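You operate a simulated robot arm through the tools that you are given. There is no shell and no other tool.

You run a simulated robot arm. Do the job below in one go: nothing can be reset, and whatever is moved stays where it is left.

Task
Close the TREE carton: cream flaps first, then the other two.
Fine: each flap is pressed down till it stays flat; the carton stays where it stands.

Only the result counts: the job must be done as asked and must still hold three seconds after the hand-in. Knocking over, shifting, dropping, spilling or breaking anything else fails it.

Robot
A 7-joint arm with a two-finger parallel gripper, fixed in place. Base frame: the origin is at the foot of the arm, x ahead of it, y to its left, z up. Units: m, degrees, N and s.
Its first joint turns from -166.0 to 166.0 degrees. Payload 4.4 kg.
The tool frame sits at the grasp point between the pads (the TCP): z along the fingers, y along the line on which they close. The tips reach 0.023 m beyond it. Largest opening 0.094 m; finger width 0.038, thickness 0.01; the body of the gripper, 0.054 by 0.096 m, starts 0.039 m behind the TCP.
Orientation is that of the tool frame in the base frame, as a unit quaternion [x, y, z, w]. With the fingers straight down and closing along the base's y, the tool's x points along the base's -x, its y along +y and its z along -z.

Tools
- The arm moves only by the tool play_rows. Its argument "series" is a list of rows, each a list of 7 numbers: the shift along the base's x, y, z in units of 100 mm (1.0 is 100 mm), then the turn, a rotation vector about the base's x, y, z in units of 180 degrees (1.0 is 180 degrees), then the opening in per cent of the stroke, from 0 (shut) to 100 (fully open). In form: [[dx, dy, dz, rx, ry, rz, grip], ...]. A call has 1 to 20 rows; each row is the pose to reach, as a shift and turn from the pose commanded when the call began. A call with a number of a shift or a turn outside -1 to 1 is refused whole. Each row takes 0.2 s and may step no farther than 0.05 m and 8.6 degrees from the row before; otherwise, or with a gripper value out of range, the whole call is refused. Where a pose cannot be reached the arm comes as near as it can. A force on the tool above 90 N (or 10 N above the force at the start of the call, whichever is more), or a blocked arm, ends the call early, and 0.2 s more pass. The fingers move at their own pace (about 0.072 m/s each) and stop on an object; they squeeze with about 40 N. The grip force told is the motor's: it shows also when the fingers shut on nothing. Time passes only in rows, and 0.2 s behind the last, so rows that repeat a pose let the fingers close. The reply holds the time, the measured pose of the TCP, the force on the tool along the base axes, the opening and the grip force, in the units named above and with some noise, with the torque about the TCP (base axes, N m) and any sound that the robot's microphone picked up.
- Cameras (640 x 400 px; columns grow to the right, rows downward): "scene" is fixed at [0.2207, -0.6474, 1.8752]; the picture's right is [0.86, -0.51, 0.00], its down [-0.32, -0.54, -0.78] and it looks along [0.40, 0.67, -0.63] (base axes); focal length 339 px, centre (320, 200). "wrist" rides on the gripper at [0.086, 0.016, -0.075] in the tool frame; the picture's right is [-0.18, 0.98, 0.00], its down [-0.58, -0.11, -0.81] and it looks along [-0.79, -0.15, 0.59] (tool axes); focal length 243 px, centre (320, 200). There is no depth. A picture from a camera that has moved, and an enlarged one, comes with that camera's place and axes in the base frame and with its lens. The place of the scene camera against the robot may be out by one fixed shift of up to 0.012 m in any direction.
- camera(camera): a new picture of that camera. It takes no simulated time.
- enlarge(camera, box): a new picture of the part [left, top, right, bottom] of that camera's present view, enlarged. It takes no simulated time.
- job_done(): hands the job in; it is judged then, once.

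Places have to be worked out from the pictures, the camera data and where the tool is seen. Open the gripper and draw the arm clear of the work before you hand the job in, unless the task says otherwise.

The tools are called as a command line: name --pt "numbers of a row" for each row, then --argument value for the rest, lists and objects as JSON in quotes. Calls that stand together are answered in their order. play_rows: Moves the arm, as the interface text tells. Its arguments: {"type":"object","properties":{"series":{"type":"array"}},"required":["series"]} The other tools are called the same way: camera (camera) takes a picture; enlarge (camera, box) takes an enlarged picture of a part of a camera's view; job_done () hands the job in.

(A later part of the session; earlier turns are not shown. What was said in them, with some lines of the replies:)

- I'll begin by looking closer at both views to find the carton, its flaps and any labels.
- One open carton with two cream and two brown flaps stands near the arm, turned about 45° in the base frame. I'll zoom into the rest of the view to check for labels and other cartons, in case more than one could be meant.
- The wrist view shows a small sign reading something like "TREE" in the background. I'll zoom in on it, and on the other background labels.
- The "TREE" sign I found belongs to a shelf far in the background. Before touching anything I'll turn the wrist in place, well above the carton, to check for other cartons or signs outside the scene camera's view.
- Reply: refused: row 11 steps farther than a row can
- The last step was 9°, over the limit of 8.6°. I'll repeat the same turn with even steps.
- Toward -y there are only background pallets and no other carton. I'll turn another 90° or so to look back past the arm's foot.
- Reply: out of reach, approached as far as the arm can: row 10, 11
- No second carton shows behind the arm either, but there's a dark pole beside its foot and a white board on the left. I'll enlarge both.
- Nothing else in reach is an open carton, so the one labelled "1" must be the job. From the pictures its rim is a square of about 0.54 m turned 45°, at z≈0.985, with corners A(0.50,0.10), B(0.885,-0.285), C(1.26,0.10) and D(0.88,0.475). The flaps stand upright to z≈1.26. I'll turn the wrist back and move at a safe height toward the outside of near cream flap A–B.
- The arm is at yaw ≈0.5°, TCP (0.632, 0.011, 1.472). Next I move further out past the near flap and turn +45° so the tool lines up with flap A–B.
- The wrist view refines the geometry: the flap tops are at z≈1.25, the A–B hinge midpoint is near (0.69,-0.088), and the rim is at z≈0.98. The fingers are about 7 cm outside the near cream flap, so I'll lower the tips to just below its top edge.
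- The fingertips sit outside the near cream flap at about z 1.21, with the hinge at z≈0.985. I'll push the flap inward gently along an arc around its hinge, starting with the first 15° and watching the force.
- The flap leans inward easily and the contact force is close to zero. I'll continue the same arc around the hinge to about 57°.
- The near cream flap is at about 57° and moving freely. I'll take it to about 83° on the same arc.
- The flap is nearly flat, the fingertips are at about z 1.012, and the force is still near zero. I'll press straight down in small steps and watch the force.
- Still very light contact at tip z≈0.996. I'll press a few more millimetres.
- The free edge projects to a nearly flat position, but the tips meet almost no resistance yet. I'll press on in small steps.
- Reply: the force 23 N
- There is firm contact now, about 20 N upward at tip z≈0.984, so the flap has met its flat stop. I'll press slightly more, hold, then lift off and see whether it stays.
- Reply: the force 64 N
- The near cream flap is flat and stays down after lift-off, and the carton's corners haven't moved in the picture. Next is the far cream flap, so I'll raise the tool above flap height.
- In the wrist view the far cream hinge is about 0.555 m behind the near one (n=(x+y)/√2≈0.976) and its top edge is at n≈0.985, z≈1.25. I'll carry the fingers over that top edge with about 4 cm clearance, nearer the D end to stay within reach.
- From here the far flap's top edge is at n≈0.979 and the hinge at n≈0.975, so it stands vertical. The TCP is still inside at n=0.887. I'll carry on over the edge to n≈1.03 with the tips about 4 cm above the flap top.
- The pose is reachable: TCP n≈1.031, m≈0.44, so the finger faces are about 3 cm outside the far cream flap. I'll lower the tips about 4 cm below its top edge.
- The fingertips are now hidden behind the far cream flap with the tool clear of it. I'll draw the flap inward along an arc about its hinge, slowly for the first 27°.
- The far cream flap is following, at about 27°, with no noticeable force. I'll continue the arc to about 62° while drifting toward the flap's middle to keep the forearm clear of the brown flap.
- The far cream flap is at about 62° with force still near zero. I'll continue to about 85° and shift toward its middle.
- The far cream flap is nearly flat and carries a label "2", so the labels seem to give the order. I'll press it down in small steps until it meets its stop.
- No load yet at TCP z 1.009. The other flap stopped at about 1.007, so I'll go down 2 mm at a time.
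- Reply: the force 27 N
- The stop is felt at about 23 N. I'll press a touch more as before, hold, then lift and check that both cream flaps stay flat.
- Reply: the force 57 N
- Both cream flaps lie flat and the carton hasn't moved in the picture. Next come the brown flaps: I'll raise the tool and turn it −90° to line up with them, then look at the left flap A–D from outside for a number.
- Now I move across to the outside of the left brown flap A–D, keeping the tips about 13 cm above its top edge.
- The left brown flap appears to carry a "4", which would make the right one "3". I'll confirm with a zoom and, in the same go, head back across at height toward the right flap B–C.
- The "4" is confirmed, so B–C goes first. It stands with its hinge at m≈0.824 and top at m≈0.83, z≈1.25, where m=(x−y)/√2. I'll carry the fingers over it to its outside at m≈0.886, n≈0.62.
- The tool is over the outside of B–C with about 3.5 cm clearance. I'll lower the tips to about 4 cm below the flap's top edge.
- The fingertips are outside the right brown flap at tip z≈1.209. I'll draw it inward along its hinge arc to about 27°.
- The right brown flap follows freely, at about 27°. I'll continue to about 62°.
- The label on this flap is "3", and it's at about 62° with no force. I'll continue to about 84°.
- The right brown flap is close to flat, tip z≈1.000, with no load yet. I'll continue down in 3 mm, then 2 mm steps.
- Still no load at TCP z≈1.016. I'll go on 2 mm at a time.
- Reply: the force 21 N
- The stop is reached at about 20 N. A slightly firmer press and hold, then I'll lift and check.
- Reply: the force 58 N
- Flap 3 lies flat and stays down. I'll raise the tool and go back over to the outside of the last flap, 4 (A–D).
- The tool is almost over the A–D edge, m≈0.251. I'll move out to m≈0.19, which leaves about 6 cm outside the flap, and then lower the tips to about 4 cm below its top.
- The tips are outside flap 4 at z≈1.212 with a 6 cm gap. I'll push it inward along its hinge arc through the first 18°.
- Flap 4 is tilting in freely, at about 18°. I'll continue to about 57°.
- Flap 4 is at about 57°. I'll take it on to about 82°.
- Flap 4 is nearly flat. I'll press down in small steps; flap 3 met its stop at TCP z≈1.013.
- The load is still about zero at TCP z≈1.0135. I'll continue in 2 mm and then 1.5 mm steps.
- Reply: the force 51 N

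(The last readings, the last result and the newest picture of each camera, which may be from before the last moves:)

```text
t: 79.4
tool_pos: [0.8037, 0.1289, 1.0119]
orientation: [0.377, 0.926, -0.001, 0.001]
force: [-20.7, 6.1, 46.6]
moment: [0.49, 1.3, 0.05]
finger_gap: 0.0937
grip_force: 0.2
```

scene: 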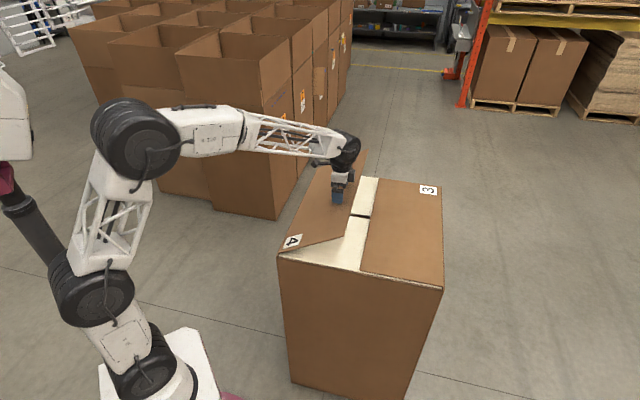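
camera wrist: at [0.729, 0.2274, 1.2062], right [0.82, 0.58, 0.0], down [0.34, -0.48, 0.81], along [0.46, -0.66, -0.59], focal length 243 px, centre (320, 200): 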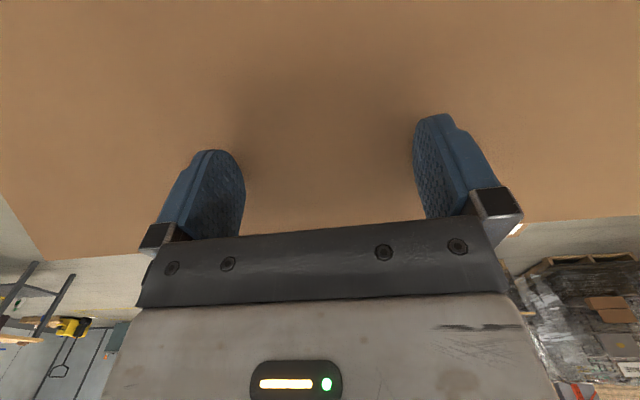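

Flap 4 is pressed firmly onto its stop at about 47 N. I'll lift off and check all four flaps.

play_rows --pt "0 0 0.1 0 0 0 100" --pt "0 0 0.4 0 0 0 100" --pt "0 0 0.8 0 0 0 100" --pt "0 0 1.0 0 0 0 100"

play_rows --pt "0 0 0.4 0 0 0 100" --pt "0 0 0.8 0 0 0 100" --pt "0 0 1.0 0 0 0 100"

play_rows --pt "-0.1 0 0.4 0 0 0 100" --pt "-0.3 0 0.8 0 0 0 100" --pt "-0.5 0 1.0 0 0 0 100"

camera --camera "wrist"

enlarge --camera "scene" --box '[250, 100, 490, 300]'

camera --camera "scene"

```text
t: 80.4
tool_pos: [0.8047, 0.1294, 1.111]
orientation: [0.376, 0.927, -0.001, 0.0]
force: [-0.3, -0.5, -0.1]
moment: [0.0, -0.01, 0.01]
finger_gap: 0.0941
grip_force: 0.0
```

```text
t: 81.2
tool_pos: [0.8044, 0.1293, 1.2093]
orientation: [0.377, 0.926, -0.001, 0.0]
force: [0.1, -0.2, -0.6]
moment: [-0.04, -0.05, -0.02]
finger_gap: 0.0942
grip_force: 0.0
```

```text
t: 82.0
tool_pos: [0.7533, 0.1302, 1.311]
orientation: [0.376, 0.926, -0.002, -0.002]
force: [-0.2, 1.1, -0.8]
moment: [-0.02, 0.02, 0.03]
finger_gap: 0.0942
grip_force: 0.0
```

```text
taken
camera wrist: at [0.7035, 0.2027, 1.3848], right [0.82, 0.57, 0.0], down [0.34, -0.48, 0.81], along [0.46, -0.66, -0.59], focal length 243 px, centre (320, 200)
```

wrist: 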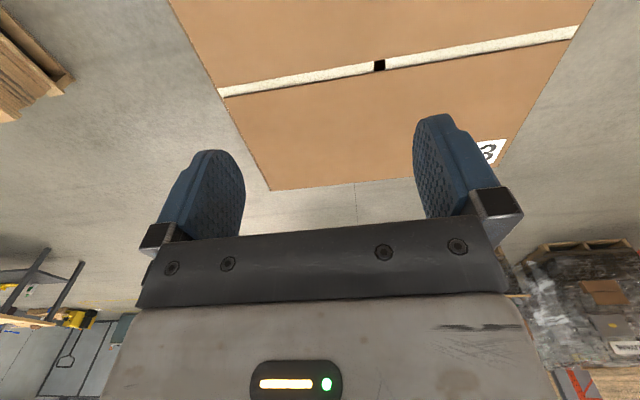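

```text
2.00 times, centred on (370, 200) of scene
camera zoom: at [0.2207, -0.6474, 1.8752], right [0.86, -0.51, 0.0], down [-0.32, -0.54, -0.78], along [0.4, 0.67, -0.63], focal length 679 px, centre (220, 200)
```

zoom: 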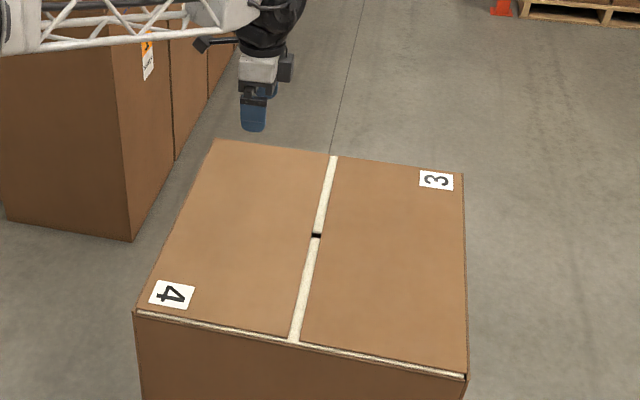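

```text
taken
```

scene: 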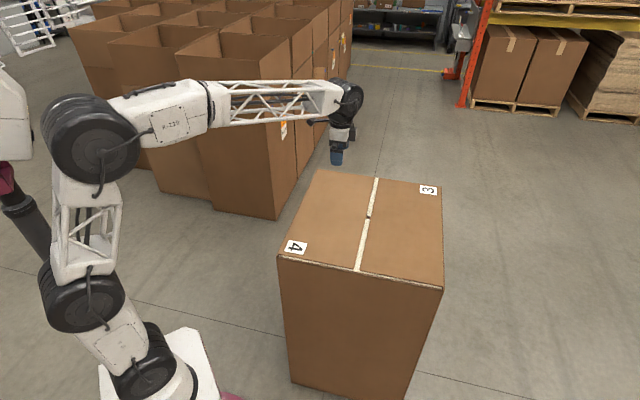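

All four flaps are down with an even gap along the middle, and the carton's edges sit where they were at the start. I'll draw the arm well clear, let about three seconds pass, and check that nothing springs up.

play_rows --pt "-0.3 0 0.3 0 0 0 100" --pt "-0.6 0 0.6 0 0 0 100" --pt "-0.9 0 0.9 0 0 0 100" --pt "-1.0 0 1.0 0 0 0 100"

play_rows --pt "-0.3 0.3 0.3 0 0 0 100" --pt "-0.6 0.6 0.5 0 0 0 100" --pt "-0.9 0.9 0.6 0 0 0 100" --pt "-1.0 1.0 0.6 0 0 0 100" --pt "-1.0 1.0 0.6 0 0 0 100" --pt "-1.0 1.0 0.6 0 0 0 100" --pt "-1.0 1.0 0.6 0 0 0 100" --pt "-1.0 1.0 0.6 0 0 0 100" --pt "-1.0 1.0 0.6 0 0 0 100" --pt "-1.0 1.0 0.6 0 0 0 100" --pt "-1.0 1.0 0.6 0 0 0 100" --pt "-1.0 1.0 0.6 0 0 0 100" --pt "-1.0 1.0 0.6 0 0 0 100" --pt "-1.0 1.0 0.6 0 0 0 100" --pt "-1.0 1.0 0.6 0 0 0 100" --pt "-1.0 1.0 0.6 0 0 0 100" --pt "-1.0 1.0 0.6 0 0 0 100" --pt "-1.0 1.0 0.6 0 0 0 100"

enlarge --camera "scene" --box '[250, 100, 490, 300]'

enlarge --camera "scene" --box '[260, 160, 380, 290]'

enlarge --camera "scene" --box '[350, 160, 470, 300]'

camera --camera "wrist"

```text
t: 83.0
tool_pos: [0.6527, 0.1303, 1.4099]
orientation: [0.377, 0.926, -0.001, -0.001]
force: [0.8, 0.7, -0.1]
moment: [-0.01, 0.01, -0.01]
finger_gap: 0.0939
grip_force: 0.0
```

```text
refused: row 1 steps farther than a row can; nothing moved
```

```text
2.00 times, centred on (370, 200) of scene
camera zoom: at [0.2207, -0.6474, 1.8752], right [0.86, -0.51, 0.0], down [-0.32, -0.54, -0.78], along [0.4, 0.67, -0.63], focal length 679 px, centre (220, 200)
```

zoom: 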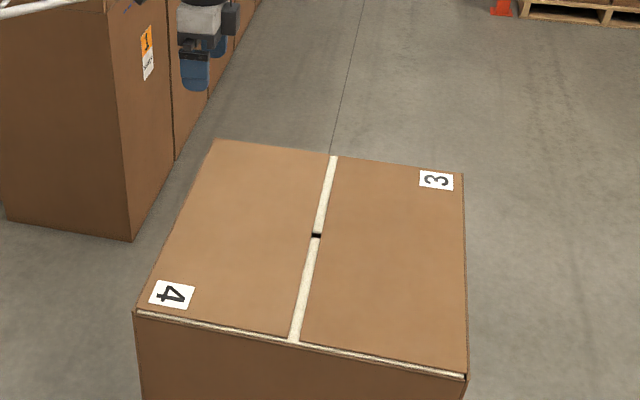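

```text
3.08 times, centred on (320, 225) of scene
camera zoom: at [0.2207, -0.6474, 1.8752], right [0.86, -0.51, 0.0], down [-0.32, -0.54, -0.78], along [0.4, 0.67, -0.63], focal length 1044 px, centre (320, 123)
```

zoom: 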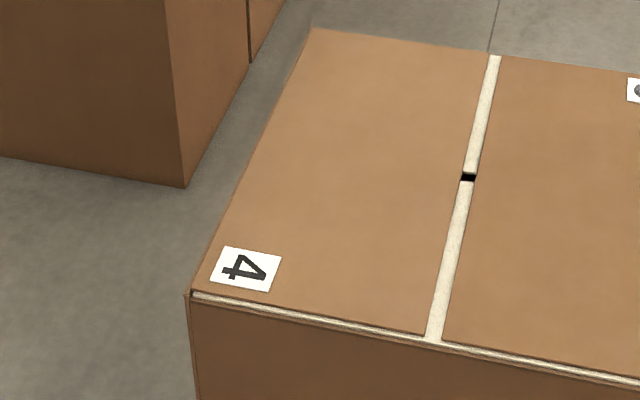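

```text
2.86 times, centred on (410, 230) of scene
camera zoom: at [0.2207, -0.6474, 1.8752], right [0.86, -0.51, 0.0], down [-0.32, -0.54, -0.78], along [0.4, 0.67, -0.63], focal length 970 px, centre (63, 114)
```

zoom: 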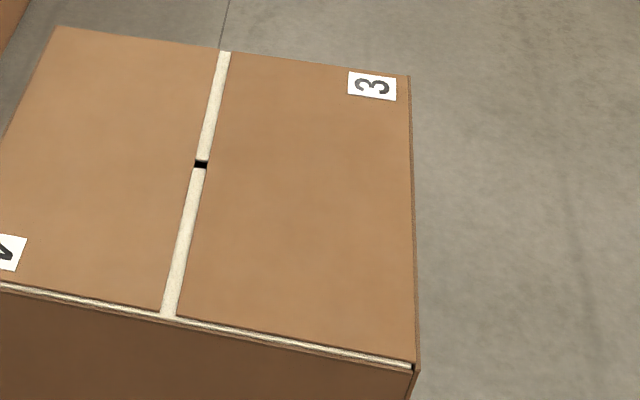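

```text
taken
camera wrist: at [0.604, 0.2022, 1.4856], right [0.82, 0.58, 0.0], down [0.34, -0.48, 0.81], along [0.46, -0.66, -0.59], focal length 243 px, centre (320, 200)
```

wrist: 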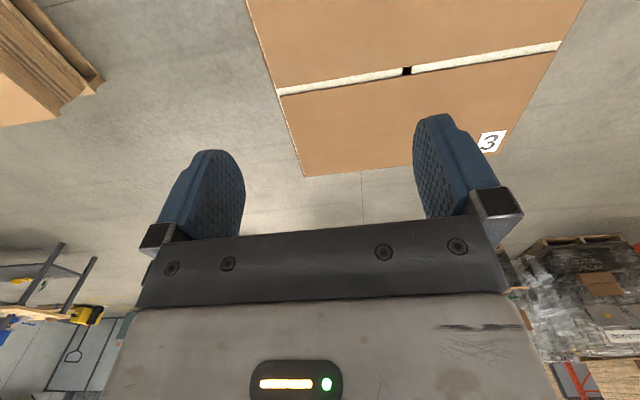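

All flaps look flat, and the tool is about 0.4 m above the carton. The wait was refused because its first step was too long, so I'll hold still for about 3 s with a small retreat and check once more.

play_rows --pt "-0.2 0 0.2 0 0 0 100" --pt "-0.4 0 0.3 0 0 0 100" --pt "-0.5 0 0.3 0 0 0 100" --pt "-0.5 0 0.3 0 0 0 100" --pt "-0.5 0 0.3 0 0 0 100" --pt "-0.5 0 0.3 0 0 0 100" --pt "-0.5 0 0.3 0 0 0 100" --pt "-0.5 0 0.3 0 0 0 100" --pt "-0.5 0 0.3 0 0 0 100" --pt "-0.5 0 0.3 0 0 0 100" --pt "-0.5 0 0.3 0 0 0 100" --pt "-0.5 0 0.3 0 0 0 100" --pt "-0.5 0 0.3 0 0 0 100" --pt "-0.5 0 0.3 0 0 0 100" --pt "-0.5 0 0.3 0 0 0 100" --pt "-0.5 0 0.3 0 0 0 100"

enlarge --camera "scene" --box '[250, 100, 490, 300]'

camera --camera "scene"

```text
t: 86.4
tool_pos: [0.6029, 0.1297, 1.4401]
orientation: [0.377, 0.926, -0.001, 0.0]
force: [-0.3, -0.1, -0.6]
moment: [0.01, 0.04, -0.01]
finger_gap: 0.0939
grip_force: 0.0
```

```text
2.00 times, centred on (370, 200) of scene
camera zoom: at [0.2207, -0.6474, 1.8752], right [0.86, -0.51, 0.0], down [-0.32, -0.54, -0.78], along [0.4, 0.67, -0.63], focal length 679 px, centre (220, 200)
```

zoom: 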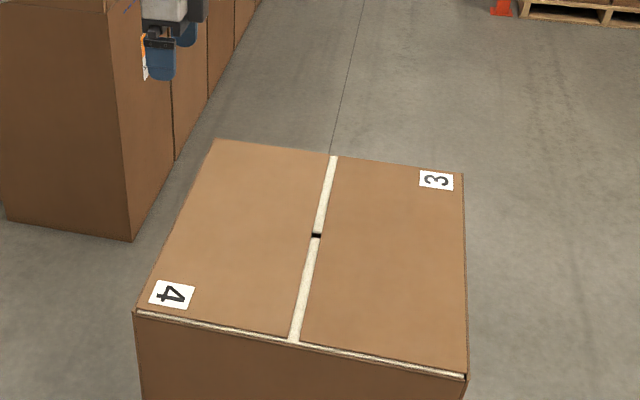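

```text
taken
```

scene: 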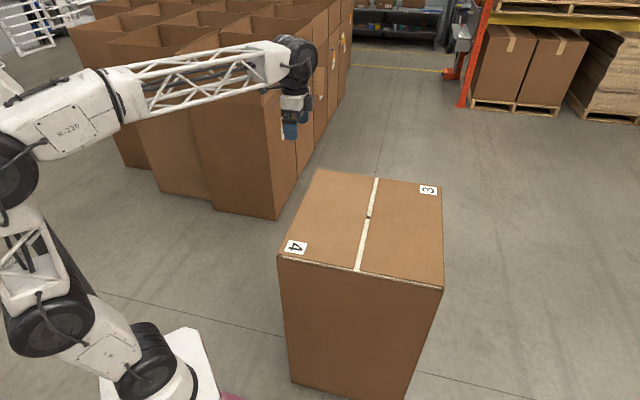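

After more than three seconds the flaps are unchanged and flat: cream 1 and 2 underneath, brown 3 and 4 on top. The carton hasn't moved, the gripper is open and the arm is clear, so I'm handing the job in.

job_done

```text
The job is handed in.
```

The carton is closed: the cream flaps (labelled 1 and 2) went down first, then the brown ones (3 and 4) on top. I pressed each flap onto its stop with about 50 N. All four stayed flat for more than three seconds after the arm was clear.

The carton stands where it did at the start, judging by its edges in the scene pictures, and nothing else was touched. The gripper is open and the arm is drawn well above the work.

I found no "TREE" mark on the carton itself; the only "TREE" sign I saw was on a shelf in the background. I took the job to mean this carton because it was the only one with open flaps within the arm's reach.
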